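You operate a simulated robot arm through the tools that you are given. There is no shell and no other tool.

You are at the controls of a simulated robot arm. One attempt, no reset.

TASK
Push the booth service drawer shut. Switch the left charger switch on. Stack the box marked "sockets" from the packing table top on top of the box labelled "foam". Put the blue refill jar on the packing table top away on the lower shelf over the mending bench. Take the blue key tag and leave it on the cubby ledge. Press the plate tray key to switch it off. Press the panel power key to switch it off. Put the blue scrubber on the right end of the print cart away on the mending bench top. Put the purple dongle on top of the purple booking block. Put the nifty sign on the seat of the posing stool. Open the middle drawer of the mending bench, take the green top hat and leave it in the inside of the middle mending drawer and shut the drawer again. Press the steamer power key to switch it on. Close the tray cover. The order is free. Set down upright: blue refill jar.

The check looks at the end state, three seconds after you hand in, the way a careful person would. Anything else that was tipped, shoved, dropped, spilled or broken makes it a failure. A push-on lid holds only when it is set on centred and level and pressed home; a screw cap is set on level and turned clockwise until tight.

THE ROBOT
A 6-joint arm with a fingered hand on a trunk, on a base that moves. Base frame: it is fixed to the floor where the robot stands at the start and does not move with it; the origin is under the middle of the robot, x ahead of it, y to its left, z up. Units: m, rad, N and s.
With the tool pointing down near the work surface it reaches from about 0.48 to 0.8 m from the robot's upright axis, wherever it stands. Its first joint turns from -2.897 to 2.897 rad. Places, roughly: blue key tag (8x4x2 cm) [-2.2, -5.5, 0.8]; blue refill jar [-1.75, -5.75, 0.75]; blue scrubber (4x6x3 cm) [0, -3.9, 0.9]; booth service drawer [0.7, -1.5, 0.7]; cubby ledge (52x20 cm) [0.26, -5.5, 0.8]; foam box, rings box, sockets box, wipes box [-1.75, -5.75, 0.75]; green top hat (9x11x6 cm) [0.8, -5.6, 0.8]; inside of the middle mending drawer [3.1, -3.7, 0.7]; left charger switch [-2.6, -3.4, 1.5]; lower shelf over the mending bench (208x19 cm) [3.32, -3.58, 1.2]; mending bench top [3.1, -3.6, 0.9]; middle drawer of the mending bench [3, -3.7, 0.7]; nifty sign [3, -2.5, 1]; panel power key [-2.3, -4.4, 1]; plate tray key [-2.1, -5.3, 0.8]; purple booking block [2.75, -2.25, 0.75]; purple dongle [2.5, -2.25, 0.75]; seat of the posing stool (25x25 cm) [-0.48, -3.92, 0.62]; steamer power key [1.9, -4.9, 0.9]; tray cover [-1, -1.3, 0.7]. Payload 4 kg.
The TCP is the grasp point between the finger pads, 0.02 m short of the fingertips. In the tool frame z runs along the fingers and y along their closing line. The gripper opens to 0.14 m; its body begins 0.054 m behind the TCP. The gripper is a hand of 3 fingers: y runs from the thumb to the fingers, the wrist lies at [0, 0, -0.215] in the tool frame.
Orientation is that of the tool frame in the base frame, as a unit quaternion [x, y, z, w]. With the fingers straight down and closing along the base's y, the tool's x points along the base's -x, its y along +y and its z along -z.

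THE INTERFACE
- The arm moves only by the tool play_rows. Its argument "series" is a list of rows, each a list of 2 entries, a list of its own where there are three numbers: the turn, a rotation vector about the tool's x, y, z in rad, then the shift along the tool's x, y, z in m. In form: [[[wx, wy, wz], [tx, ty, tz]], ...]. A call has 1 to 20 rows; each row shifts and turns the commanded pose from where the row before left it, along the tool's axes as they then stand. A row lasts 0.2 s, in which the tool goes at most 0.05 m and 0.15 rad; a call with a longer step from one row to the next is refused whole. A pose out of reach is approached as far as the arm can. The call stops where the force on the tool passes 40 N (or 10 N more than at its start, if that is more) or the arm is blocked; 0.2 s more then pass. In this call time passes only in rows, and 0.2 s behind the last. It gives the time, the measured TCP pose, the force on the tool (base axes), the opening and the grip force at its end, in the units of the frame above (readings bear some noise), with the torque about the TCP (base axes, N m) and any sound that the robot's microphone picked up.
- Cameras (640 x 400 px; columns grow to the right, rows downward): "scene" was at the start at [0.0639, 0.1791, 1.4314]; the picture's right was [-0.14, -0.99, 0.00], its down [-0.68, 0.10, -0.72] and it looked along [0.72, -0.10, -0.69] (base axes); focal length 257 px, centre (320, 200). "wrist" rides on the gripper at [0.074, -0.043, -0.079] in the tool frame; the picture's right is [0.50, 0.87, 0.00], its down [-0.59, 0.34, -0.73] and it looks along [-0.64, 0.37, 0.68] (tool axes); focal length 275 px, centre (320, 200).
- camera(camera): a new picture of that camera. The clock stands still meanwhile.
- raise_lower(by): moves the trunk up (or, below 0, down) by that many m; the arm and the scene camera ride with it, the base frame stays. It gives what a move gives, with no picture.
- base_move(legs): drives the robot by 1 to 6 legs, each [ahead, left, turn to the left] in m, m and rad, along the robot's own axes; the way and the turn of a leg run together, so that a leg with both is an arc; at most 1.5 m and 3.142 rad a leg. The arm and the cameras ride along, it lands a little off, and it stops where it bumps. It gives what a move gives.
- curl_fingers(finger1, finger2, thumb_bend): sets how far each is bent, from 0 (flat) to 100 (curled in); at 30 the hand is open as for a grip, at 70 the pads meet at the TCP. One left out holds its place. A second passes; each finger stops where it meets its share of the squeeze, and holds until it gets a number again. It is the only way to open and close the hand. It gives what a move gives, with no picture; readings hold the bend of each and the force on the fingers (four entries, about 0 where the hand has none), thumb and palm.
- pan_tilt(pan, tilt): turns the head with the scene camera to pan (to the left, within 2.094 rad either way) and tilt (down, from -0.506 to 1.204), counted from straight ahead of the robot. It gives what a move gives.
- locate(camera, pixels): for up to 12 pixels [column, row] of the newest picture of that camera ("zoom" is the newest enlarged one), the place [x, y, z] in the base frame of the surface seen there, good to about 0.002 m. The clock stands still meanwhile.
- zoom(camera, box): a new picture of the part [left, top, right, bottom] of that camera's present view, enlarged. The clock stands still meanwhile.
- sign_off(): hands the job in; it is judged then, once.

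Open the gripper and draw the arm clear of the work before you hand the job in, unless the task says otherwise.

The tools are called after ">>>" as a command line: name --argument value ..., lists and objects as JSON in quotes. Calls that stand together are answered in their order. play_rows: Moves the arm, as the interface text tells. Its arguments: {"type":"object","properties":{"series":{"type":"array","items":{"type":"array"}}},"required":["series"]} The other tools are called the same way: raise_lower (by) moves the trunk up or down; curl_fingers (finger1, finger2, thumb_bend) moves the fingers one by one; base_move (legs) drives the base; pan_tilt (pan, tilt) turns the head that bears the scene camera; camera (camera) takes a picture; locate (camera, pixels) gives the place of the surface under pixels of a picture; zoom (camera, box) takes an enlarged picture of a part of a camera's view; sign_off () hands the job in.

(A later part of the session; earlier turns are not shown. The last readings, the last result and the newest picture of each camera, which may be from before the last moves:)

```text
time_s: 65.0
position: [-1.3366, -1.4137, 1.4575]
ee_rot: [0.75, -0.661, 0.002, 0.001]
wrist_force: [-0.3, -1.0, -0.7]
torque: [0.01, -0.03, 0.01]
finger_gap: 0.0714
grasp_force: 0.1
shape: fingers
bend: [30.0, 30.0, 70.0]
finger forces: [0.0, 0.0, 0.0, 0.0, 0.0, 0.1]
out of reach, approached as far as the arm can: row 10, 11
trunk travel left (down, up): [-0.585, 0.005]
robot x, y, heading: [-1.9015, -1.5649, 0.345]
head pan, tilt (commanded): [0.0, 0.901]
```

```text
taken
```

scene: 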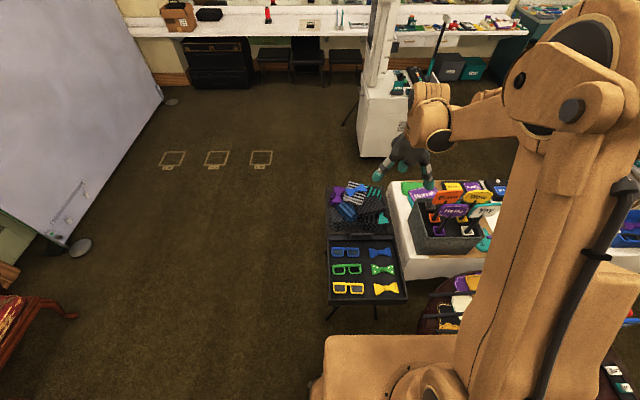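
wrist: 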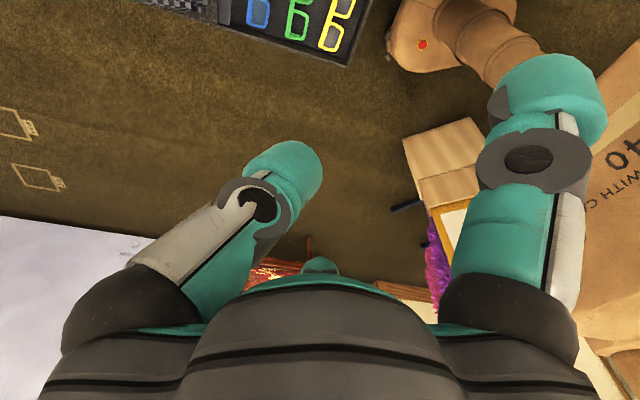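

The wrist hit its limit near tool-y angle 3.27 rad, and a bent thumb leans too much over the scarves. I'll poke with one straight finger instead; first I find out which finger is which by curling.

>>> curl_fingers --finger1 100 --finger2 20 --thumb_bend 90

>>> camera --camera "wrist"

>>> play_rows --series '[[[0, 0, 0.14], [0, 0, 0]], [[0, 0, 0.14], [0, 0, 0]], [[0, 0, 0.14], [0, 0, 0]], [[0, 0, 0.14], [0, 0, 0]], [[0, 0, 0.14], [0, 0, 0]], [[0, 0, 0.14], [0, 0, 0]], [[0, 0, 0.14], [0, 0, 0]], [[0, 0, 0.14], [0, 0, 0]], [[0, 0, 0.14], [0, 0, 0]], [[0, 0, 0.14], [0, 0, 0]]]'

>>> raise_lower --by -0.4

>>> camera --camera "scene"

```text
time_s: 66.0
position: [-1.3376, -1.4139, 1.4586]
ee_rot: [0.75, -0.662, 0.002, 0.0]
wrist_force: [-0.1, -0.3, 0.2]
torque: [-0.01, 0.0, 0.0]
finger_gap: 0.0051
grasp_force: 0.0
shape: fingers
bend: [83.0, 20.0, 92.0]
finger forces: [0.1, 0.1, 0.1, 0.1, 0.1, 0.0]
trunk travel left (down, up): [-0.585, 0.005]
robot x, y, heading: [-1.9021, -1.5666, 0.34]
head pan, tilt (commanded): [0.0, 0.901]
```

```text
taken
```

wrist: 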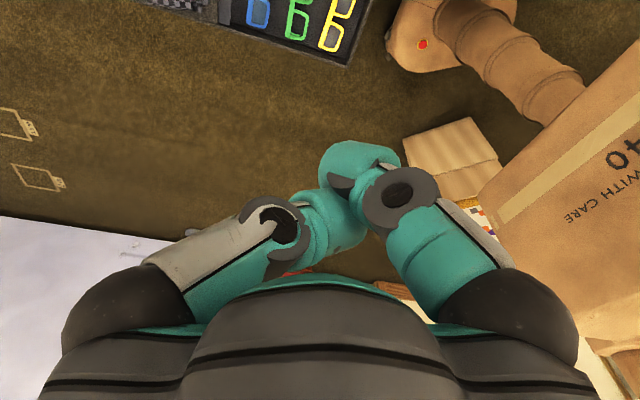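

```text
time_s: 68.2
position: [-1.3386, -1.4124, 1.4578]
ee_rot: [-0.146, 0.989, -0.003, 0.001]
wrist_force: [0.0, -0.4, -0.7]
torque: [0.02, -0.02, -0.01]
finger_gap: 0.0032
grasp_force: 0.0
shape: fingers
bend: [95.0, 20.0, 95.0]
finger forces: [0.0, 0.1, 0.0, 0.0, 0.0, 0.0]
trunk travel left (down, up): [-0.585, 0.005]
robot x, y, heading: [-1.8993, -1.5655, 0.341]
head pan, tilt (commanded): [0.0, 0.901]
```

```text
time_s: 72.0
position: [-1.3379, -1.4124, 1.0584]
ee_rot: [-0.147, 0.989, -0.003, 0.002]
wrist_force: [0.1, -0.2, 0.1]
torque: [-0.02, -0.02, 0.02]
finger_gap: 0.0034
grasp_force: 0.0
shape: fingers
bend: [95.0, 20.0, 95.0]
finger forces: [0.0, 0.1, 0.1, 0.0, 0.0, 0.0]
trunk travel left (down, up): [-0.185, 0.405]
robot x, y, heading: [-1.9018, -1.5595, 0.344]
head pan, tilt (commanded): [0.0, 0.901]
```

```text
taken
```

scene: 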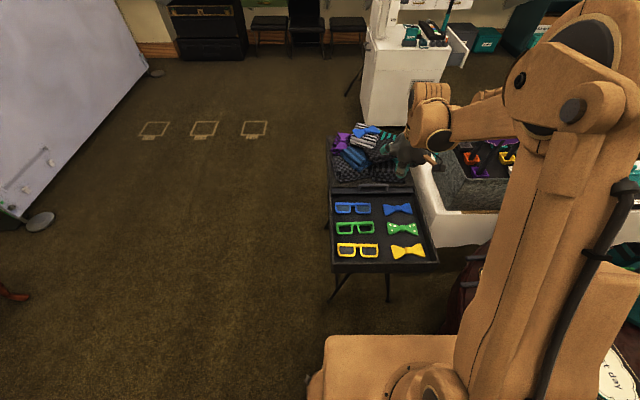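

finger1 is the (+x,+y) digit and finger2 is the (-x,+y) one, now the only straight digit. I rotate so finger2 points away from me along the deck, then look.

>>> play_rows --series '[[[0, 0, 0.123], [0, 0, 0]], [[0, 0, 0.123], [0, 0, 0]], [[0, 0, 0.123], [0, 0, 0]], [[0, 0, 0.123], [0, 0, 0]]]'

>>> zoom --camera "scene" --box '[300, 60, 520, 280]'

>>> camera --camera "wrist"

```text
time_s: 73.0
position: [-1.3391, -1.413, 1.0582]
ee_rot: [0.098, 0.995, -0.001, 0.002]
wrist_force: [0.6, 0.0, 1.0]
torque: [0.03, -0.01, -0.01]
finger_gap: 0.0036
grasp_force: 0.0
shape: fingers
bend: [95.0, 20.0, 95.0]
finger forces: [0.1, 0.0, 0.0, 0.0, 0.1, 0.0]
trunk travel left (down, up): [-0.185, 0.405]
robot x, y, heading: [-1.903, -1.5638, 0.345]
head pan, tilt (commanded): [0.0, 0.901]
```

```text
1.82 times, centred on (410, 170) of scene
```

zoom: 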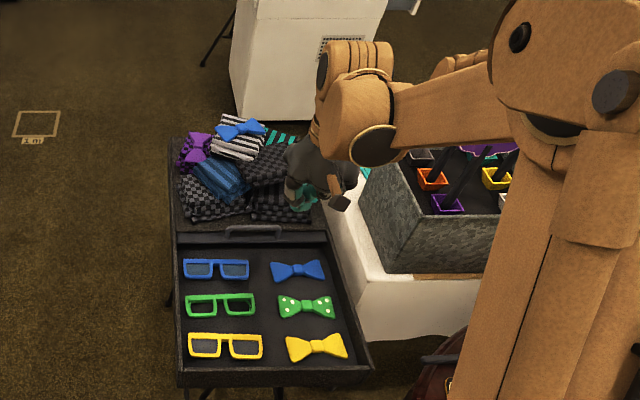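

```text
taken
```

wrist: 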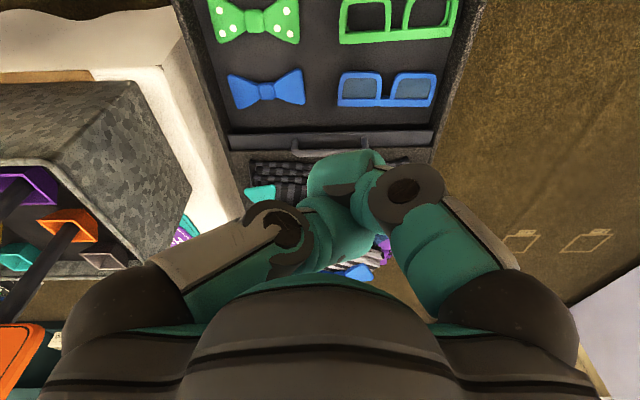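

Tool y is at 1.374 rad so finger2 points along -u. I move so that finger2's inner face will be just behind the handle at (-1.166,-1.30), and descend to TCP z≈0.86 to check.

>>> play_rows --series '[[[0, 0, 0], [-0.0296, 0.0369, 0]], [[0, 0, 0], [-0.0296, 0.0369, 0]], [[0, 0, 0], [-0.0296, 0.0369, 0]], [[0, 0, 0], [0, 0, 0.05]], [[0, 0, 0], [0, 0, 0.05]], [[0, 0, 0], [0, 0, 0.05]], [[0, 0, 0], [0, 0, 0.04]]]'

>>> zoom --camera "scene" --box '[320, 100, 460, 240]'

```text
time_s: 74.7
position: [-1.2286, -1.3235, 0.868]
ee_rot: [0.098, 0.995, -0.001, 0.002]
wrist_force: [-1.1, 0.5, 0.2]
torque: [0.01, 0.0, 0.02]
finger_gap: 0.0036
grasp_force: 0.1
shape: fingers
bend: [95.0, 20.0, 95.0]
finger forces: [0.0, 0.0, 0.1, 0.1, 0.0, 0.0]
trunk travel left (down, up): [-0.185, 0.405]
robot x, y, heading: [-1.9025, -1.5624, 0.345]
head pan, tilt (commanded): [0.0, 0.901]
```

```text
2.86 times, centred on (390, 170) of scene
```

zoom: 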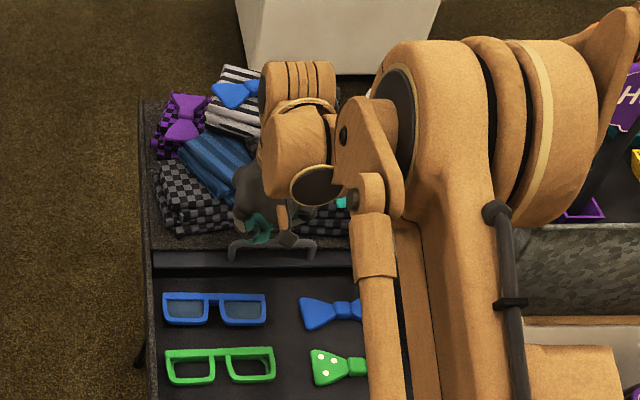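

The hand hovers over the handle; finger2 is hidden behind the palm. I locate the lowest visible curled tips.

>>> locate --camera "zoom" --pixels '[[262, 225], [268, 240], [285, 238], [245, 210], [305, 250], [235, 250]]'

>>> camera --camera "wrist"

```text
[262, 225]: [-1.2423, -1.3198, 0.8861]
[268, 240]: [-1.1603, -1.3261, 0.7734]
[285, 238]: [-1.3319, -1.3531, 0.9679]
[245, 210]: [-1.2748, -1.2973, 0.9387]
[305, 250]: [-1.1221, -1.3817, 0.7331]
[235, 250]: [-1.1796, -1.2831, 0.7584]
```

```text
taken
```

wrist: 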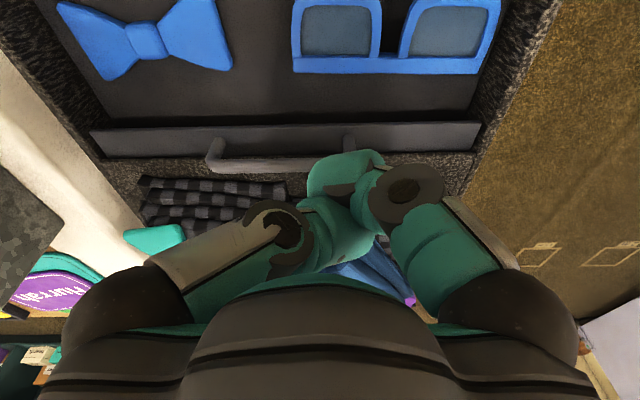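

Curled tips stay above the TCP, so only finger2 reaches down. I descend in small steps watching the force.

>>> play_rows --series '[[[0, 0, 0], [0, 0, 0.04]], [[0, 0, 0], [0, 0, 0.02]], [[0, 0, 0], [0, 0, 0.01]]]'

>>> play_rows --series '[[[0, 0, 0], [0, 0, 0.01]], [[0, 0, 0], [0, 0, 0.005]]]'

>>> zoom --camera "scene" --box '[330, 130, 430, 230]'

>>> camera --camera "wrist"

```text
time_s: 75.5
position: [-1.2296, -1.3238, 0.7974]
ee_rot: [0.099, 0.995, -0.002, 0.002]
wrist_force: [0.4, 0.3, 1.2]
torque: [0.01, 0.0, 0.0]
finger_gap: 0.0033
grasp_force: 0.1
shape: fingers
bend: [95.0, 20.0, 95.0]
finger forces: [0.1, 0.0, 0.1, 0.0, 0.0, 0.0]
trunk travel left (down, up): [-0.185, 0.405]
robot x, y, heading: [-1.8991, -1.5643, 0.344]
head pan, tilt (commanded): [0.0, 0.901]
```

```text
time_s: 76.0
position: [-1.2285, -1.3242, 0.7824]
ee_rot: [0.099, 0.995, -0.002, 0.002]
wrist_force: [0.1, 0.2, -1.0]
torque: [-0.01, 0.02, 0.0]
finger_gap: 0.0035
grasp_force: 0.1
shape: fingers
bend: [95.0, 20.0, 95.0]
finger forces: [0.1, 0.0, 0.1, 0.0, 0.0, 0.1]
trunk travel left (down, up): [-0.185, 0.405]
robot x, y, heading: [-1.9017, -1.5616, 0.347]
head pan, tilt (commanded): [0.0, 0.901]
```

```text
4.00 times, centred on (380, 180) of scene
```

zoom: 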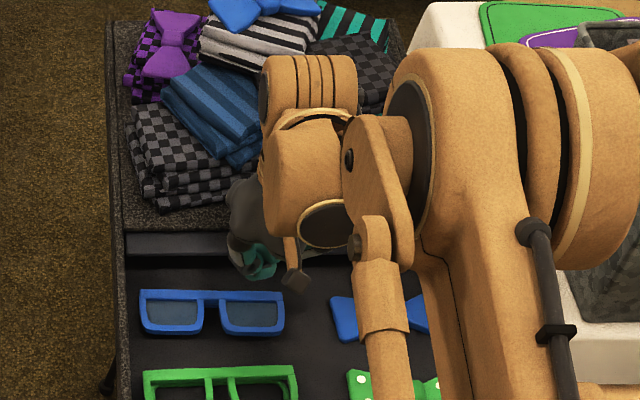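

```text
taken
```

wrist: 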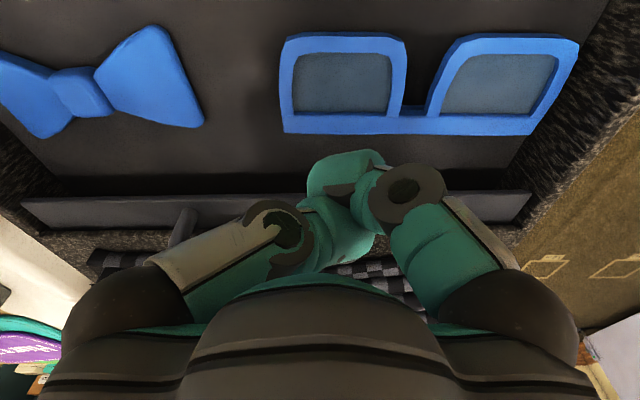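

No contact yet at TCP z=0.782. I go down 1 cm more and pull 4 cm along the slide direction, then check whether the handle moved with me.

>>> play_rows --series '[[[0, 0, 0], [0, 0, 0.01]], [[0, 0, 0], [0.0173, -0.01, 0]], [[0, 0, 0], [0.0173, -0.01, 0]]]'

>>> camera --camera "wrist"

```text
time_s: 76.8
position: [-1.267, -1.337, 0.7728]
ee_rot: [0.098, 0.995, -0.001, 0.002]
wrist_force: [1.5, 0.2, 0.8]
torque: [0.02, -0.04, -0.04]
finger_gap: 0.0035
grasp_force: 0.9
shape: fingers
bend: [95.0, 19.0, 95.0]
finger forces: [0.0, 1.2, 0.0, 0.0, 0.1, 0.0]
trunk travel left (down, up): [-0.185, 0.405]
robot x, y, heading: [-1.902, -1.5663, 0.345]
head pan, tilt (commanded): [0.0, 0.901]
```

```text
taken
```

wrist: 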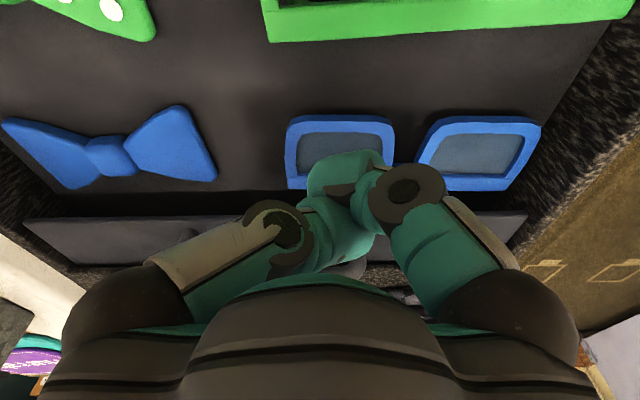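

Finger2 feels 1.2 N and the cover strip travels with the hand. I keep pulling along the slide direction.

>>> play_rows --series '[[[0, 0, 0], [0.0173, -0.01, 0]], [[0, 0, 0], [0.0173, -0.01, 0]], [[0, 0, 0], [0.0173, -0.01, 0]], [[0, 0, 0], [0.0173, -0.01, 0]], [[0, 0, 0], [0.0173, -0.01, 0]], [[0, 0, 0], [0.0173, -0.01, 0]], [[0, 0, 0], [0.0173, -0.01, 0]]]'

>>> camera --camera "wrist"

>>> zoom --camera "scene" --box '[310, 130, 450, 300]'

```text
time_s: 78.5
position: [-1.3897, -1.3779, 0.7776]
ee_rot: [0.097, 0.995, -0.003, 0.0]
wrist_force: [0.7, 0.3, -0.3]
torque: [-0.03, 0.02, 0.02]
finger_gap: 0.0033
grasp_force: 0.2
shape: fingers
bend: [95.0, 19.0, 95.0]
finger forces: [0.0, 0.6, 0.0, 0.1, 0.1, 0.1]
out of reach, approached as far as the arm can: row 7
trunk travel left (down, up): [-0.185, 0.405]
robot x, y, heading: [-1.9011, -1.5655, 0.343]
head pan, tilt (commanded): [0.0, 0.901]
```

```text
taken
```

wrist: 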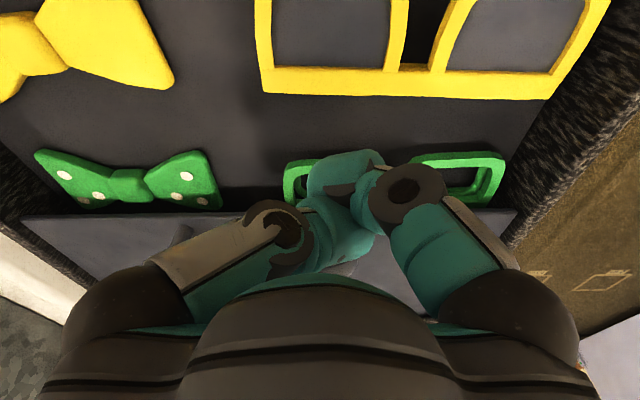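

```text
2.35 times, centred on (380, 215) of scene
```

zoom: 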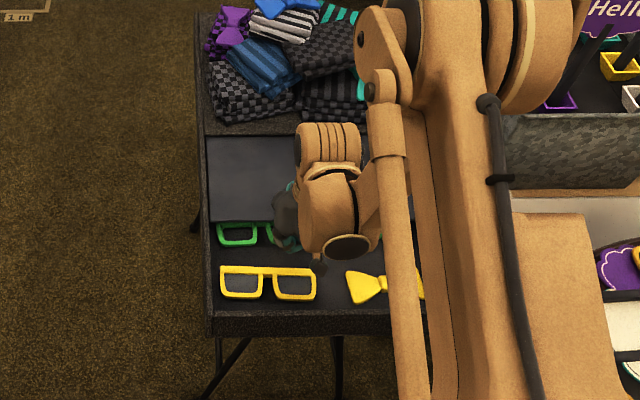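

The cover has slid over the blue items; the arm is at its near reach limit. I back the base slowly to pull the rest of the way.

>>> base_move --legs '[[-0.09, 0, 0]]'

>>> zoom --camera "scene" --box '[310, 130, 450, 300]'

```text
time_s: 79.5
position: [-1.4741, -1.4066, 0.7775]
ee_rot: [0.098, 0.995, -0.002, 0.001]
wrist_force: [1.0, 0.6, 0.2]
torque: [0.0, -0.04, -0.01]
finger_gap: 0.0033
grasp_force: 0.0
shape: fingers
bend: [95.0, 20.0, 95.0]
finger forces: [0.0, 0.5, 0.0, 0.0, 0.1, 0.0]
trunk travel left (down, up): [-0.185, 0.405]
robot x, y, heading: [-1.9864, -1.5927, 0.351]
head pan, tilt (commanded): [0.0, 0.901]
```

```text
2.35 times, centred on (380, 215) of scene
```

zoom: 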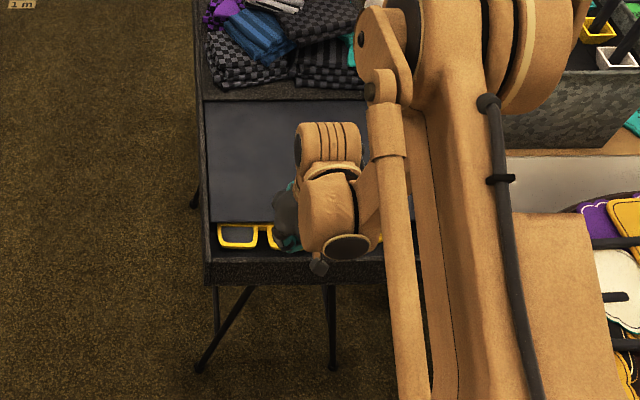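

Cover nearly closed, only part of the yellow glasses visible. I measure the leftover gap.

>>> locate --camera "zoom" --pixels '[[240, 218], [215, 218], [230, 252], [250, 262], [270, 258], [260, 280], [230, 150]]'

```text
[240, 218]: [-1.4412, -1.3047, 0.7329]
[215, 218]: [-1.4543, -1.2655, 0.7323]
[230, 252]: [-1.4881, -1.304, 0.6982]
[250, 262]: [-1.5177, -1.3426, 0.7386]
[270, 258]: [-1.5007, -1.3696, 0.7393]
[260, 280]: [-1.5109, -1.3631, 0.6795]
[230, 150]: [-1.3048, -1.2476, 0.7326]
```

About 5–6 cm of travel remains. I back the base another 4.5 cm.

>>> base_move --legs '[[-0.045, 0, 0]]'

>>> zoom --camera "scene" --box '[330, 180, 430, 280]'

```text
time_s: 80.5
position: [-1.5165, -1.4232, 0.7766]
ee_rot: [0.098, 0.995, -0.002, 0.0]
wrist_force: [0.7, 0.9, -0.1]
torque: [-0.02, -0.06, -0.03]
finger_gap: 0.0034
grasp_force: 0.6
shape: fingers
bend: [95.0, 20.0, 95.0]
finger forces: [0.1, 0.5, 0.0, 0.0, 0.0, 0.0]
trunk travel left (down, up): [-0.185, 0.405]
robot x, y, heading: [-2.0318, -1.6076, 0.345]
head pan, tilt (commanded): [0.0, 0.901]
```

```text
4.00 times, centred on (380, 230) of scene
```

zoom: 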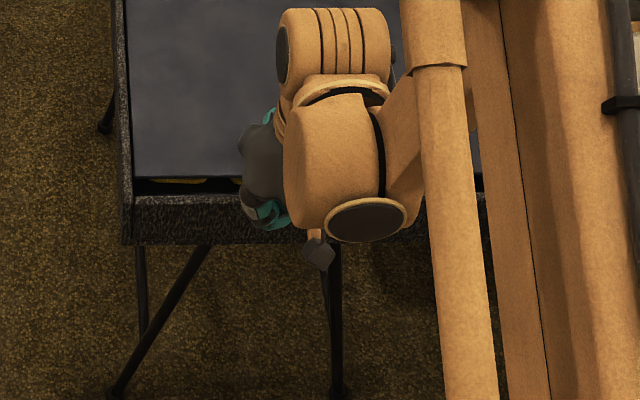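

Only ~1.5–2 cm left. I nudge the base back again by small amounts while watching forces.

>>> base_move --legs '[[-0.018, 0, 0]]'

>>> zoom --camera "scene" --box '[330, 180, 430, 280]'

```text
time_s: 81.2
position: [-1.5341, -1.4287, 0.7776]
ee_rot: [0.099, 0.995, -0.003, 0.001]
wrist_force: [1.5, 0.5, 0.6]
torque: [0.06, -0.04, -0.02]
finger_gap: 0.0035
grasp_force: 0.4
shape: fingers
bend: [95.0, 20.0, 95.0]
finger forces: [0.0, 0.5, 0.1, 0.1, 0.0, 0.0]
trunk travel left (down, up): [-0.185, 0.405]
robot x, y, heading: [-2.0471, -1.6157, 0.342]
head pan, tilt (commanded): [0.0, 0.901]
```

```text
4.00 times, centred on (380, 230) of scene
```

zoom: 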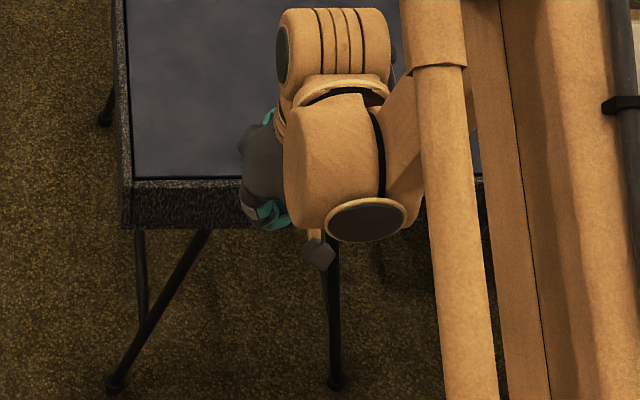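

It looks shut; I check the positions of the cover edge versus the rim.

>>> locate --camera "zoom" --pixels '[[200, 170], [200, 174], [200, 178], [200, 182], [150, 172], [150, 178]]'

>>> base_move --legs '[[-0.012, 0, 0]]'

```text
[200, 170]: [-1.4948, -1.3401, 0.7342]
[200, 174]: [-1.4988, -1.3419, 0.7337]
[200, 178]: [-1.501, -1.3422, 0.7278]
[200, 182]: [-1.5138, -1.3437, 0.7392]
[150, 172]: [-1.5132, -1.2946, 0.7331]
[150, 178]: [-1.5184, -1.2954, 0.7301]
```

```text
time_s: 82.0
position: [-1.5457, -1.4334, 0.7772]
ee_rot: [0.099, 0.995, -0.002, 0.001]
wrist_force: [3.3, 1.3, -0.2]
torque: [0.05, -0.06, -0.01]
finger_gap: 0.0035
grasp_force: 1.2
shape: fingers
bend: [95.0, 17.0, 95.0]
finger forces: [0.0, 3.1, 0.0, 0.1, 0.1, 0.0]
trunk travel left (down, up): [-0.185, 0.405]
robot x, y, heading: [-2.0624, -1.6175, 0.343]
head pan, tilt (commanded): [0.0, 0.901]
```

Finger force rose to 3.1 N with the finger giving way: the cover is against its stop. I back off the handle, lift clear and check.

>>> play_rows --series '[[[0, 0, 0], [-0.013, 0.0075, 0]], [[0, 0, 0], [0, 0, -0.05]], [[0, 0, 0], [0, 0, -0.05]], [[0, 0, 0], [0, 0, -0.05]], [[0, 0, 0], [0, 0, -0.05]]]'

>>> raise_lower --by 0.4

>>> zoom --camera "scene" --box '[300, 150, 480, 330]'

```text
time_s: 83.2
position: [-1.5321, -1.426, 0.9782]
ee_rot: [0.098, 0.995, -0.001, 0.0]
wrist_force: [-0.7, 0.2, 0.7]
torque: [0.02, -0.02, 0.02]
finger_gap: 0.0033
grasp_force: 0.1
shape: fingers
bend: [95.0, 20.0, 95.0]
finger forces: [0.0, 0.0, 0.0, 0.1, 0.1, 0.1]
trunk travel left (down, up): [-0.185, 0.405]
robot x, y, heading: [-2.06, -1.6188, 0.338]
head pan, tilt (commanded): [0.0, 0.901]
```

```text
time_s: 87.0
position: [-1.5308, -1.426, 1.3761]
ee_rot: [0.098, 0.995, -0.003, 0.0]
wrist_force: [-0.1, 0.3, 0.8]
torque: [0.02, 0.02, -0.03]
finger_gap: 0.0035
grasp_force: 0.0
shape: fingers
bend: [95.0, 20.0, 95.0]
finger forces: [0.2, 0.0, 0.1, 0.0, 0.0, 0.1]
trunk travel left (down, up): [-0.585, 0.005]
robot x, y, heading: [-2.0583, -1.6152, 0.341]
head pan, tilt (commanded): [0.0, 0.901]
```

```text
2.22 times, centred on (390, 240) of scene
```

zoom: 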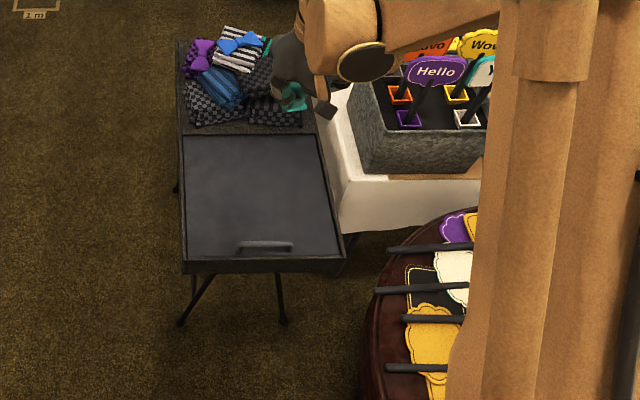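

The cover is closed and the scarves are undisturbed. I turn to face -y and look toward the charger rack.

>>> base_move --legs '[[-0.1, -0.05, 0], [0, 0, -1.9]]'

>>> pan_tilt --pan 0.0 --tilt 0.55

>>> camera --camera "scene"

```text
time_s: 92.8
position: [-2.1341, -2.2604, 1.3788]
ee_rot: [0.872, 0.49, -0.003, -0.002]
wrist_force: [0.2, -0.4, -0.6]
torque: [0.02, 0.02, -0.01]
finger_gap: 0.0032
grasp_force: 0.0
shape: fingers
bend: [95.0, 20.0, 95.0]
finger forces: [0.0, 0.0, 0.0, 0.0, 0.0, 0.1]
trunk travel left (down, up): [-0.585, 0.005]
robot x, y, heading: [-2.1382, -1.6969, -1.576]
head pan, tilt (commanded): [0.0, 0.901]
```

```text
time_s: 93.6
position: [-2.1353, -2.2594, 1.3762]
ee_rot: [0.872, 0.49, -0.002, -0.002]
wrist_force: [0.0, 0.0, 0.3]
torque: [-0.01, 0.03, 0.01]
finger_gap: 0.0035
grasp_force: 0.0
shape: fingers
bend: [95.0, 20.0, 95.0]
finger forces: [0.0, 0.1, 0.1, 0.1, 0.0, 0.0]
trunk travel left (down, up): [-0.585, 0.005]
robot x, y, heading: [-2.1372, -1.6976, -1.577]
head pan, tilt (commanded): [0.0, 0.55]
```

```text
taken
```

scene: 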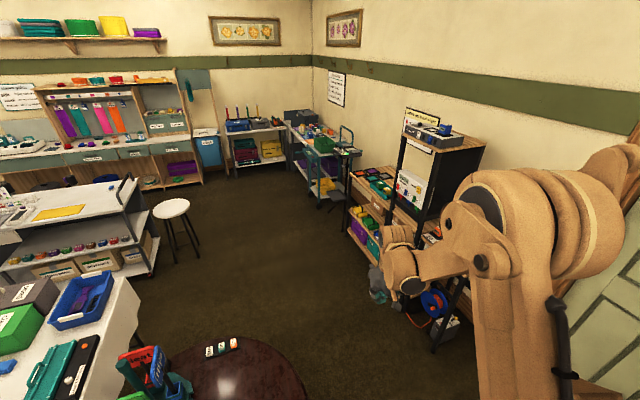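

The charger shelf is at (430,135) on the right. I locate obstacles and the charger items.

>>> locate --camera "scene" --pixels '[[430, 132], [415, 125], [432, 300], [440, 345], [415, 310], [230, 345], [290, 370], [378, 260], [340, 225], [310, 190], [172, 210], [155, 270]]'

>>> zoom --camera "scene" --box '[330, 80, 500, 250]'

```text
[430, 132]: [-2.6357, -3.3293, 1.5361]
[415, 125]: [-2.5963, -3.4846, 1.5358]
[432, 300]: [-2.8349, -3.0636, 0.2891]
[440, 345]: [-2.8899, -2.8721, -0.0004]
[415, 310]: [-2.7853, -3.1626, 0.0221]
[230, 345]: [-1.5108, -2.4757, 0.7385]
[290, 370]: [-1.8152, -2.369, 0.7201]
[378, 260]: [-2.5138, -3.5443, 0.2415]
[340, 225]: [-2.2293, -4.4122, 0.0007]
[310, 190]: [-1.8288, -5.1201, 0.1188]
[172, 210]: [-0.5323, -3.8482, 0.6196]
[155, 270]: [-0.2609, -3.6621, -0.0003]
```

```text
2.35 times, centred on (415, 165) of scene
```

zoom: 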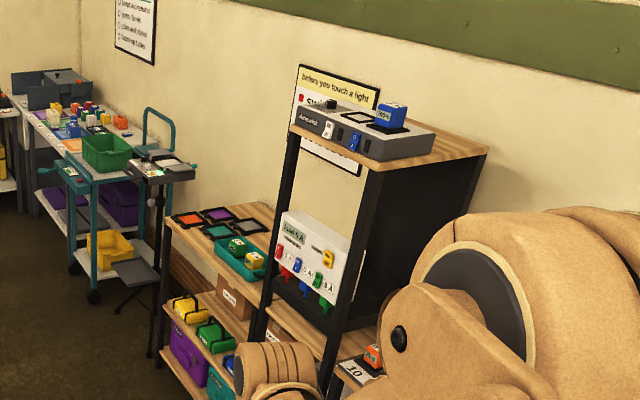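

The charger sits on the shelf top around (-2.6,-3.4) with a white switch left and a blue one right on its front. I drive past the round table to stand in front of it, facing -x.

>>> base_move --legs '[[0, -0.13, 0], [1.0, 0, 0], [0.65, 0.5, 0], [0, 0, -1.565]]'

>>> pan_tilt --pan 0.0 --tilt 0.4

>>> camera --camera "scene"

```text
time_s: 107.5
position: [-2.3205, -3.3755, 1.3771]
ee_rot: [0.968, -0.251, 0.0, -0.003]
wrist_force: [0.0, -0.1, 0.1]
torque: [0.02, 0.0, -0.01]
finger_gap: 0.0033
grasp_force: 0.2
shape: fingers
bend: [95.0, 20.0, 95.0]
finger forces: [0.0, 0.1, 0.1, 0.0, 0.0, 0.0]
trunk travel left (down, up): [-0.585, 0.005]
robot x, y, heading: [-1.7574, -3.3517, -3.113]
head pan, tilt (commanded): [0.0, 0.55]
```

```text
time_s: 108.2
position: [-2.3216, -3.375, 1.3769]
ee_rot: [0.968, -0.251, 0.0, -0.002]
wrist_force: [-0.5, -0.8, 0.3]
torque: [0.01, -0.03, 0.04]
finger_gap: 0.0031
grasp_force: 0.0
shape: fingers
bend: [95.0, 20.0, 95.0]
finger forces: [0.0, 0.1, 0.1, 0.0, 0.0, 0.1]
trunk travel left (down, up): [-0.585, 0.005]
robot x, y, heading: [-1.7596, -3.3539, -3.107]
head pan, tilt (commanded): [0.0, 0.4]
```

```text
taken
```

scene: 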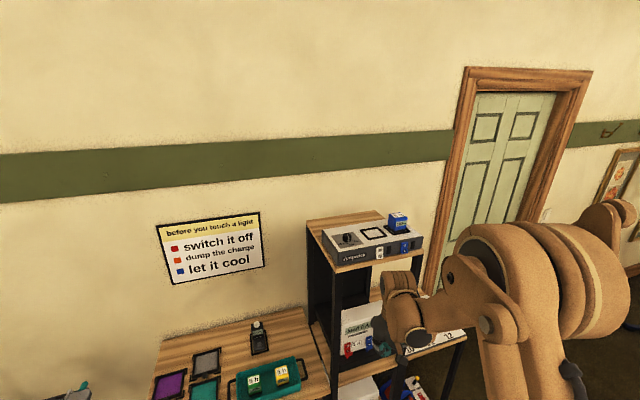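

>>> zoom --camera "scene" --box '[310, 200, 430, 300]'

>>> locate --camera "scene" --pixels '[[379, 250], [405, 245], [350, 257], [420, 237], [340, 265], [365, 235], [348, 240]]'

```text
4.00 times, centred on (370, 250) of scene
```

zoom: 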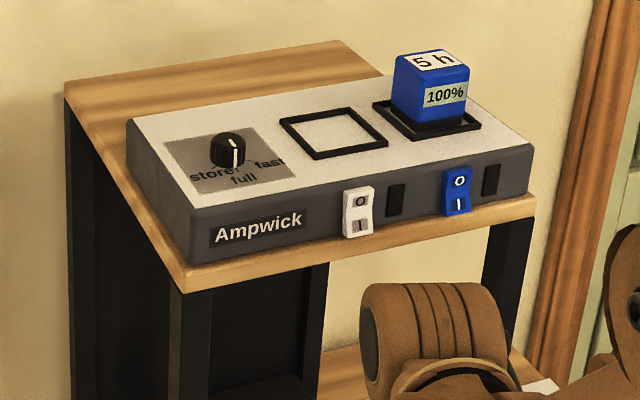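

```text
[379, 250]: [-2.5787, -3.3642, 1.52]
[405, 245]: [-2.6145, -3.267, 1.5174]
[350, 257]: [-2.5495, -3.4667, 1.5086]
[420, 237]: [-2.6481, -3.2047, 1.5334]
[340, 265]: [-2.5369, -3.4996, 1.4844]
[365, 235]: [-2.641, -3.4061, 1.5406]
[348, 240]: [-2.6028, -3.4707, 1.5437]
```

The charger has two rockers: white (left) at (357,212) and blue (right) in the zoom, marked O above and I below. I zoom further and measure their tilt.

>>> zoom --camera "scene" --box '[365, 235, 425, 270]'

>>> locate --camera "zoom" --pixels '[[135, 100], [135, 130], [135, 160], [135, 185], [130, 200], [390, 70], [390, 95], [390, 120], [390, 140], [200, 120], [60, 160], [100, 130]]'

```text
10.67 times, centred on (395, 252) of scene
```

zoom: 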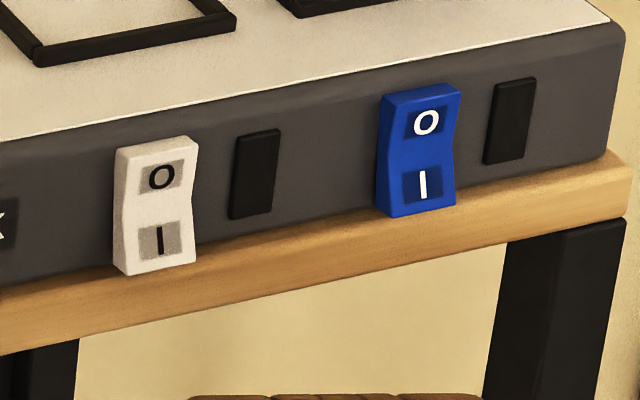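

```text
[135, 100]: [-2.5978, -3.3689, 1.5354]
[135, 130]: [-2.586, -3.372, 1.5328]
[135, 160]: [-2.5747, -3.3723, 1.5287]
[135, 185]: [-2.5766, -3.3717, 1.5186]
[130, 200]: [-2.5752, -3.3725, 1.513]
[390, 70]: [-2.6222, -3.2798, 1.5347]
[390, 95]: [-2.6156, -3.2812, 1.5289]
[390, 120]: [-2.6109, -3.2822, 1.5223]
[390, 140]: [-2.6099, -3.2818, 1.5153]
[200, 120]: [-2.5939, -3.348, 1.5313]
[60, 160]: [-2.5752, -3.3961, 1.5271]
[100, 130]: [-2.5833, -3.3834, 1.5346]
```

I sample the O and I ends of both rockers to see which end is pressed in.

>>> locate --camera "zoom" --pixels '[[155, 160], [155, 180], [155, 200], [155, 220], [155, 240], [155, 260], [420, 105], [420, 125], [420, 150], [420, 170], [420, 190], [420, 205]]'

```text
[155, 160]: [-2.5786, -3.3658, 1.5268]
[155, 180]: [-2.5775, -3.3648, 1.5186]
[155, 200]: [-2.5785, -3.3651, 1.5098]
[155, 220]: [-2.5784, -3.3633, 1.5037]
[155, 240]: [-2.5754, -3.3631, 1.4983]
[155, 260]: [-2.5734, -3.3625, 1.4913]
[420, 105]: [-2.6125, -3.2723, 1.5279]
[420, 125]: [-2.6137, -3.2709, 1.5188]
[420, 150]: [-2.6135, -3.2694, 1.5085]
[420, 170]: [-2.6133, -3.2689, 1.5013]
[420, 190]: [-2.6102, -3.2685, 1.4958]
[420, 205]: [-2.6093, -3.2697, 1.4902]
```

The white rocker's lower "I" end protrudes (~5 mm), so it is off; I must press the I end at about (-2.575,-3.363,1.495) along (-0.936,-0.352,0). I prepare a thumb-poke: curl both fingers, straighten the thumb, back up a bit, yaw and pitch the hand horizontal.

>>> curl_fingers --finger1 100 --finger2 100 --thumb_bend 25

>>> base_move --legs '[[-0.15, 0, 0]]'

>>> play_rows --series '[[[0, 0, -0.1445], [0, 0, 0]], [[0, 0, -0.1445], [0, 0, 0]], [[0, 0, -0.1445], [0, 0, 0]], [[0, 0, -0.1445], [0, 0, 0]], [[0, 0, -0.1445], [0, 0, 0]], [[0, 0, -0.1445], [0, 0, 0]]]'

>>> play_rows --series '[[[0, -0.1428, 0], [-0.0307, 0, 0]], [[0, -0.1428, 0], [-0.0307, 0, 0]], [[0, -0.1428, 0], [-0.0307, 0, 0]], [[0, -0.1428, 0], [-0.0307, 0, 0]], [[0, -0.1428, 0], [-0.0307, 0, 0]], [[0, -0.1428, 0], [-0.0307, 0, 0]], [[0, -0.1428, 0], [-0.0307, 0, 0]], [[0, -0.1428, 0], [-0.0307, 0, 0]], [[0, -0.1428, 0], [-0.0307, 0, 0]], [[0, -0.1428, 0], [-0.0307, 0, 0]], [[0, -0.1428, 0], [-0.0307, 0, 0]]]'

>>> camera --camera "scene"

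>>> camera --camera "wrist"

```text
time_s: 109.2
position: [-2.3208, -3.374, 1.3782]
ee_rot: [0.968, -0.252, 0.0, -0.003]
wrist_force: [-0.2, -1.1, -0.2]
torque: [0.0, -0.01, -0.02]
finger_gap: 0.0024
grasp_force: 0.0
shape: fingers
bend: [93.0, 76.0, 100.0]
finger forces: [0.1, 0.0, 0.1, 0.1, 0.0, 0.1]
trunk travel left (down, up): [-0.585, 0.005]
robot x, y, heading: [-1.7606, -3.3521, -3.114]
head pan, tilt (commanded): [0.0, 0.4]
```

```text
time_s: 110.6
position: [-2.1733, -3.369, 1.3775]
ee_rot: [0.967, -0.253, -0.001, -0.002]
wrist_force: [-0.4, -0.7, 0.6]
torque: [-0.01, 0.02, 0.0]
finger_gap: 0.0027
grasp_force: 0.1
shape: fingers
bend: [93.0, 76.0, 100.0]
finger forces: [0.0, 0.0, 0.0, 0.0, 0.0, 0.1]
trunk travel left (down, up): [-0.585, 0.005]
robot x, y, heading: [-1.6124, -3.3535, -3.113]
head pan, tilt (commanded): [0.0, 0.4]
```

```text
time_s: 112.0
position: [-2.172, -3.3693, 1.3773]
ee_rot: [0.984, 0.179, 0.0, -0.002]
wrist_force: [0.2, -0.4, -0.8]
torque: [0.02, 0.0, 0.0]
finger_gap: 0.0027
grasp_force: 0.0
shape: fingers
bend: [93.0, 76.0, 100.0]
finger forces: [0.1, 0.0, 0.1, 0.0, 0.0, 0.0]
trunk travel left (down, up): [-0.585, 0.005]
robot x, y, heading: [-1.6082, -3.3476, -3.111]
head pan, tilt (commanded): [0.0, 0.4]
```

```text
time_s: 114.4
position: [-2.3862, -3.4542, 1.5764]
ee_rot: [0.709, 0.123, -0.684, 0.123]
wrist_force: [0.1, -1.3, 0.3]
torque: [-0.02, 0.0, -0.03]
finger_gap: 0.0025
grasp_force: 0.1
shape: fingers
bend: [93.0, 76.0, 100.0]
finger forces: [0.0, 0.0, 0.0, 0.0, 0.1, 0.0]
out of reach, approached as far as the arm can: row 11
trunk travel left (down, up): [-0.585, 0.005]
robot x, y, heading: [-1.6093, -3.349, -3.109]
head pan, tilt (commanded): [0.0, 0.4]
```

```text
taken
```

scene: 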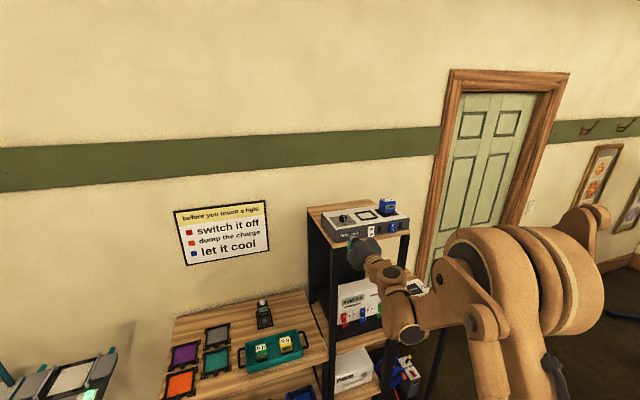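

```text
taken
```

wrist: 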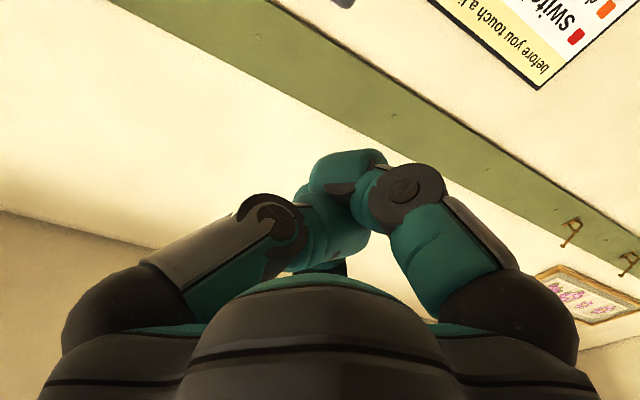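

The thumb stayed trapped under the fingers (bend 100). I open all, then set the thumb straight and curl the fingers.

>>> curl_fingers --finger1 30 --finger2 30 --thumb_bend 25

>>> curl_fingers --finger1 100 --finger2 100

>>> camera --camera "wrist"

>>> zoom --camera "scene" --box '[310, 180, 450, 280]'

```text
time_s: 115.4
position: [-2.3881, -3.4522, 1.5779]
ee_rot: [0.71, 0.123, -0.683, 0.123]
wrist_force: [-0.1, -1.2, 0.0]
torque: [-0.01, -0.01, 0.02]
finger_gap: 0.1285
grasp_force: 0.1
shape: fingers
bend: [30.0, 30.0, 25.0]
finger forces: [0.0, 0.0, 0.1, 0.0, 0.1, 0.0]
trunk travel left (down, up): [-0.585, 0.005]
robot x, y, heading: [-1.6134, -3.352, -3.113]
head pan, tilt (commanded): [0.0, 0.4]
```

```text
time_s: 116.4
position: [-2.3879, -3.4536, 1.5754]
ee_rot: [0.71, 0.123, -0.682, 0.123]
wrist_force: [-0.2, 0.1, 0.0]
torque: [0.02, 0.0, 0.0]
finger_gap: 0.0751
grasp_force: 0.1
shape: fingers
bend: [77.0, 77.0, 25.0]
finger forces: [0.0, 0.0, 0.0, 0.1, 0.0, 0.1]
trunk travel left (down, up): [-0.585, 0.005]
robot x, y, heading: [-1.6112, -3.3483, -3.112]
head pan, tilt (commanded): [0.0, 0.4]
```

```text
taken
```

wrist: 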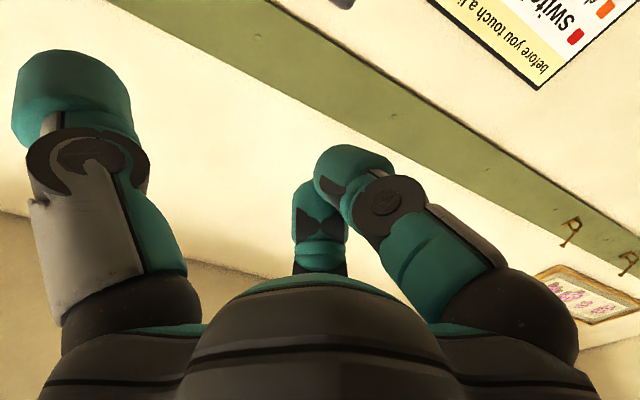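

```text
4.00 times, centred on (380, 230) of scene
```

zoom: 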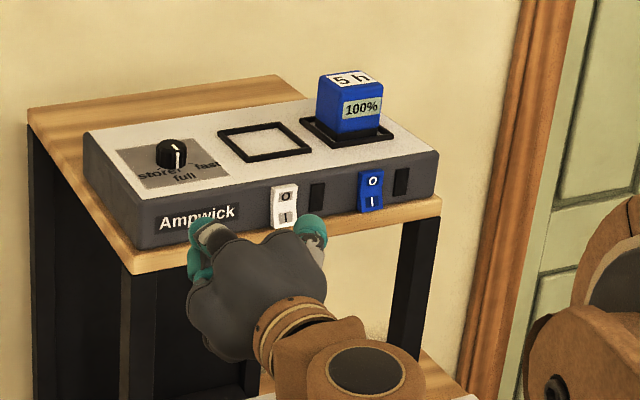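

The thumb (teal at (312,230) in the zoom) is now the straight digit. I locate its tip from both cameras.

>>> locate --camera "zoom" --pixels '[[310, 217], [318, 222], [300, 220], [323, 235], [310, 230], [298, 228]]'

>>> locate --camera "wrist" --pixels '[[70, 60], [30, 70], [120, 80], [75, 90], [100, 60], [60, 55]]'

```text
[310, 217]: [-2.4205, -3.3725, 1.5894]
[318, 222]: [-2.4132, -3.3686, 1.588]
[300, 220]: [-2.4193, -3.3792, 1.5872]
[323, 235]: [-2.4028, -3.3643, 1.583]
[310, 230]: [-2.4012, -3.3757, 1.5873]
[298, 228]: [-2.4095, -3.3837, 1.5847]
```

```text
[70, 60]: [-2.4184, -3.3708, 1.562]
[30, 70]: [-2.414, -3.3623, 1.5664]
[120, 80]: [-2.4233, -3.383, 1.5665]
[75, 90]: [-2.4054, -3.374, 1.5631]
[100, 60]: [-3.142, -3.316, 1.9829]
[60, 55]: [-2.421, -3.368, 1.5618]
```

The thumb tip is about 1.2 cm ahead of the TCP at y≈-0.087, but the curled fingers reach as far forward, so I yaw the hand 0.25 rad to let the thumb lead, then move to 3 cm in front of the I end.

>>> play_rows --series '[[[-0.125, 0, 0], [0, 0, 0]], [[-0.125, 0, 0], [0, 0, 0]], [[0, 0, 0], [0.0291, -0.029, 0.02]], [[0, 0, 0], [0.0291, -0.029, 0.02]], [[0, 0, 0], [0.0291, -0.029, 0.02]]]'

>>> zoom --camera "scene" --box '[310, 180, 450, 280]'

>>> camera --camera "wrist"

```text
time_s: 117.6
position: [-2.4814, -3.4208, 1.4822]
ee_rot: [0.704, 0.2, -0.647, 0.215]
wrist_force: [-0.9, 0.0, 0.1]
torque: [-0.01, 0.01, 0.0]
finger_gap: 0.0754
grasp_force: 0.1
shape: fingers
bend: [77.0, 77.0, 25.0]
finger forces: [0.1, 0.0, 0.0, 0.0, 0.0, 0.1]
out of reach, approached as far as the arm can: row 1
trunk travel left (down, up): [-0.585, 0.005]
robot x, y, heading: [-1.6083, -3.3466, -3.11]
head pan, tilt (commanded): [0.0, 0.4]
```

```text
4.00 times, centred on (380, 230) of scene
```

zoom: 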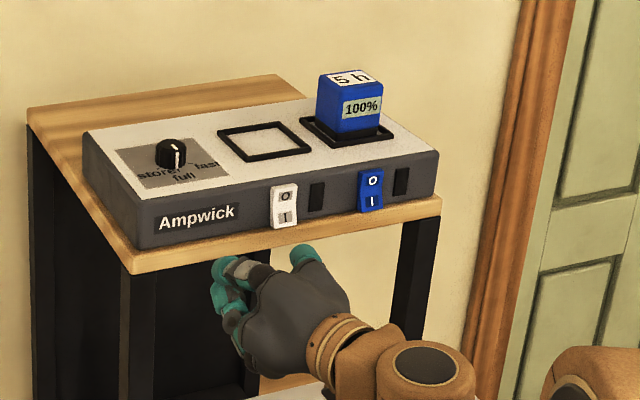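

```text
taken
```

wrist: 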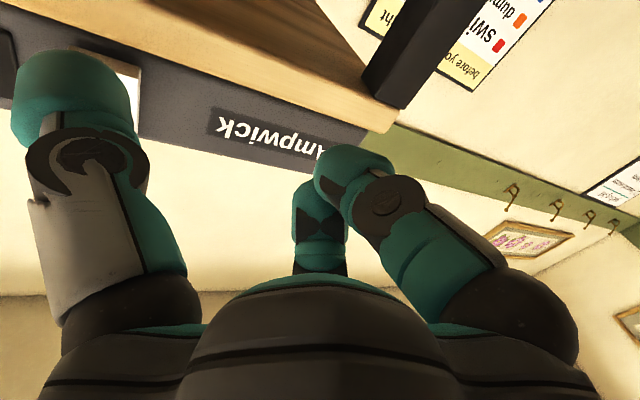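

I locate the thumb tip and the rocker again to compute the remaining offset.

>>> locate --camera "zoom" --pixels '[[298, 245], [305, 242], [315, 250], [292, 253], [304, 258], [284, 215], [283, 224], [285, 196]]'

>>> locate --camera "wrist" --pixels '[[70, 55], [30, 75], [120, 80], [75, 80], [45, 60], [120, 65]]'

```text
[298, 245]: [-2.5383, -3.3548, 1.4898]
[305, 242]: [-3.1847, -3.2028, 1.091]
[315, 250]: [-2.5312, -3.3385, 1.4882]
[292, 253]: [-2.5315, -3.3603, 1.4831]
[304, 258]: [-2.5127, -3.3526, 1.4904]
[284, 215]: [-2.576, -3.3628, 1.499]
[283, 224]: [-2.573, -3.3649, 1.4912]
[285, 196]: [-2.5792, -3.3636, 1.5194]
```

```text
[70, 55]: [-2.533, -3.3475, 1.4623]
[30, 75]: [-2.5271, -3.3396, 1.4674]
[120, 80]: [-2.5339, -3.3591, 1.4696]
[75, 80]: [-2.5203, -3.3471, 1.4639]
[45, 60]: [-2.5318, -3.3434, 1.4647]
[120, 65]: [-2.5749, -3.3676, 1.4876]
```

The thumb tip is aligned sideways, 3.7 cm out and 1.2 cm low. I raise slightly and press forward gently.

>>> play_rows --series '[[[0, 0, 0], [-0.012, 0, 0]], [[0, 0, 0], [-0.0024, -0.007, 0.0291]], [[0, 0, 0], [-0.0004, -0.0012, 0.0049]]]'

>>> zoom --camera "scene" --box '[340, 200, 420, 260]'

```text
time_s: 118.4
position: [-2.5126, -3.4339, 1.498]
ee_rot: [0.703, 0.199, -0.648, 0.213]
wrist_force: [0.0, -0.5, -0.8]
torque: [0.01, -0.03, -0.01]
finger_gap: 0.0755
grasp_force: 0.1
shape: fingers
bend: [77.0, 77.0, 25.0]
finger forces: [0.1, 0.1, 0.1, 0.0, 0.0, 0.1]
trunk travel left (down, up): [-0.585, 0.005]
robot x, y, heading: [-1.6068, -3.3492, -3.116]
head pan, tilt (commanded): [0.0, 0.4]
```

```text
6.67 times, centred on (380, 230) of scene
```

zoom: 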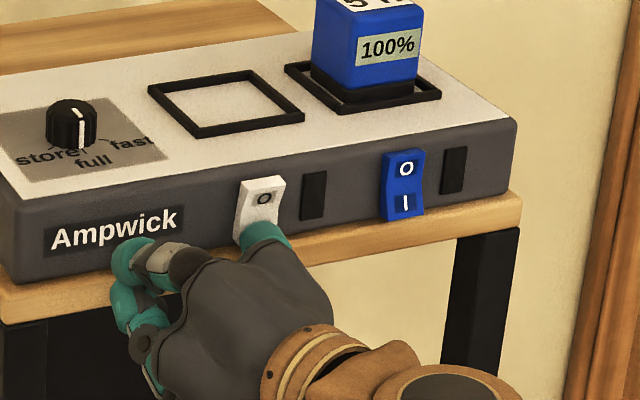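

The thumb tip covers the I end. I push in by 5 mm steps.

>>> play_rows --series '[[[0, 0, 0], [0.003, -0.0012, 0.0049]], [[0, 0, 0], [-0.0004, -0.0012, 0.0049]]]'

>>> zoom --camera "scene" --box '[340, 200, 420, 260]'

```text
time_s: 119.0
position: [-2.517, -3.4361, 1.4971]
ee_rot: [0.703, 0.199, -0.649, 0.213]
wrist_force: [30.4, 3.2, -8.6]
torque: [-0.57, -0.54, -2.37]
finger_gap: 0.0773
grasp_force: 15.3
shape: fingers
bend: [77.0, 77.0, 23.0]
finger forces: [0.0, 0.0, 0.0, 0.1, 30.2, 0.0]
trunk travel left (down, up): [-0.585, 0.005]
robot x, y, heading: [-1.614, -3.3484, -3.112]
head pan, tilt (commanded): [0.0, 0.4]
```

```text
6.67 times, centred on (380, 230) of scene
```

zoom: 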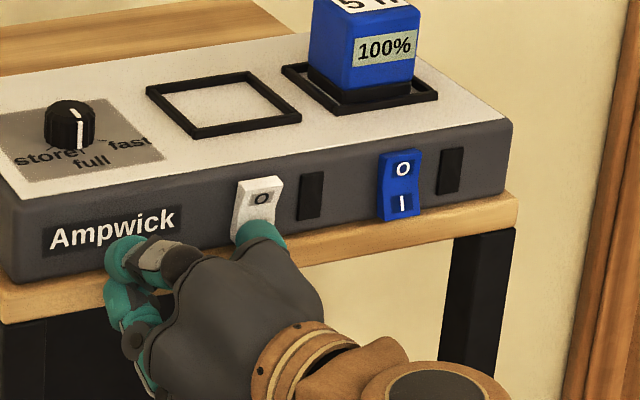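

The force rose to 30 N; I back off and inspect whether the rocker flipped or I was hitting the shelf edge.

>>> play_rows --series '[[[0, 0, 0], [0.0004, 0.0012, -0.0049]], [[0, 0, 0], [0.0024, 0.007, -0.0291]], [[0, 0, 0], [0.04, 0, -0.02]]]'

>>> zoom --camera "scene" --box '[350, 210, 410, 255]'

>>> locate --camera "zoom" --pixels '[[195, 145], [195, 160], [195, 175], [195, 190], [195, 205], [195, 215], [410, 120], [410, 150], [410, 165], [250, 200], [150, 225], [60, 240]]'

```text
time_s: 119.8
position: [-2.4727, -3.4139, 1.4567]
ee_rot: [0.704, 0.199, -0.647, 0.214]
wrist_force: [-0.2, 0.1, -1.4]
torque: [0.03, 0.01, -0.01]
finger_gap: 0.0754
grasp_force: 0.2
shape: fingers
bend: [77.0, 77.0, 25.0]
finger forces: [0.1, 0.1, 0.1, 0.0, 0.0, 0.0]
trunk travel left (down, up): [-0.585, 0.005]
robot x, y, heading: [-1.6086, -3.3471, -3.113]
head pan, tilt (commanded): [0.0, 0.4]
```

```text
8.89 times, centred on (380, 232) of scene
```

zoom: 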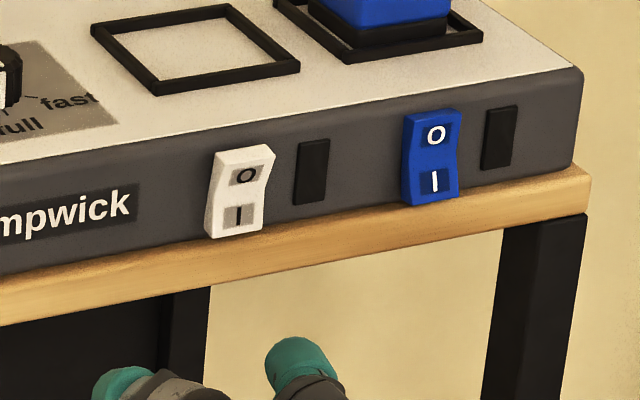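

```text
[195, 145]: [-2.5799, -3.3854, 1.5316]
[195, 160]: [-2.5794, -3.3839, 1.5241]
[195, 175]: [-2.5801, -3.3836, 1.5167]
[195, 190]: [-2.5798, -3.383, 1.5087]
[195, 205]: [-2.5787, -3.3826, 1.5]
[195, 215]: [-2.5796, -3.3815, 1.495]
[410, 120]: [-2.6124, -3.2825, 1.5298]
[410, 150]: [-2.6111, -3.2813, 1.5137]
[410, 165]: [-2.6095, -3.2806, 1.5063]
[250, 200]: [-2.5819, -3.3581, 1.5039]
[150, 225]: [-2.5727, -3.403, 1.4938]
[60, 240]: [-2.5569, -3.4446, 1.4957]
```

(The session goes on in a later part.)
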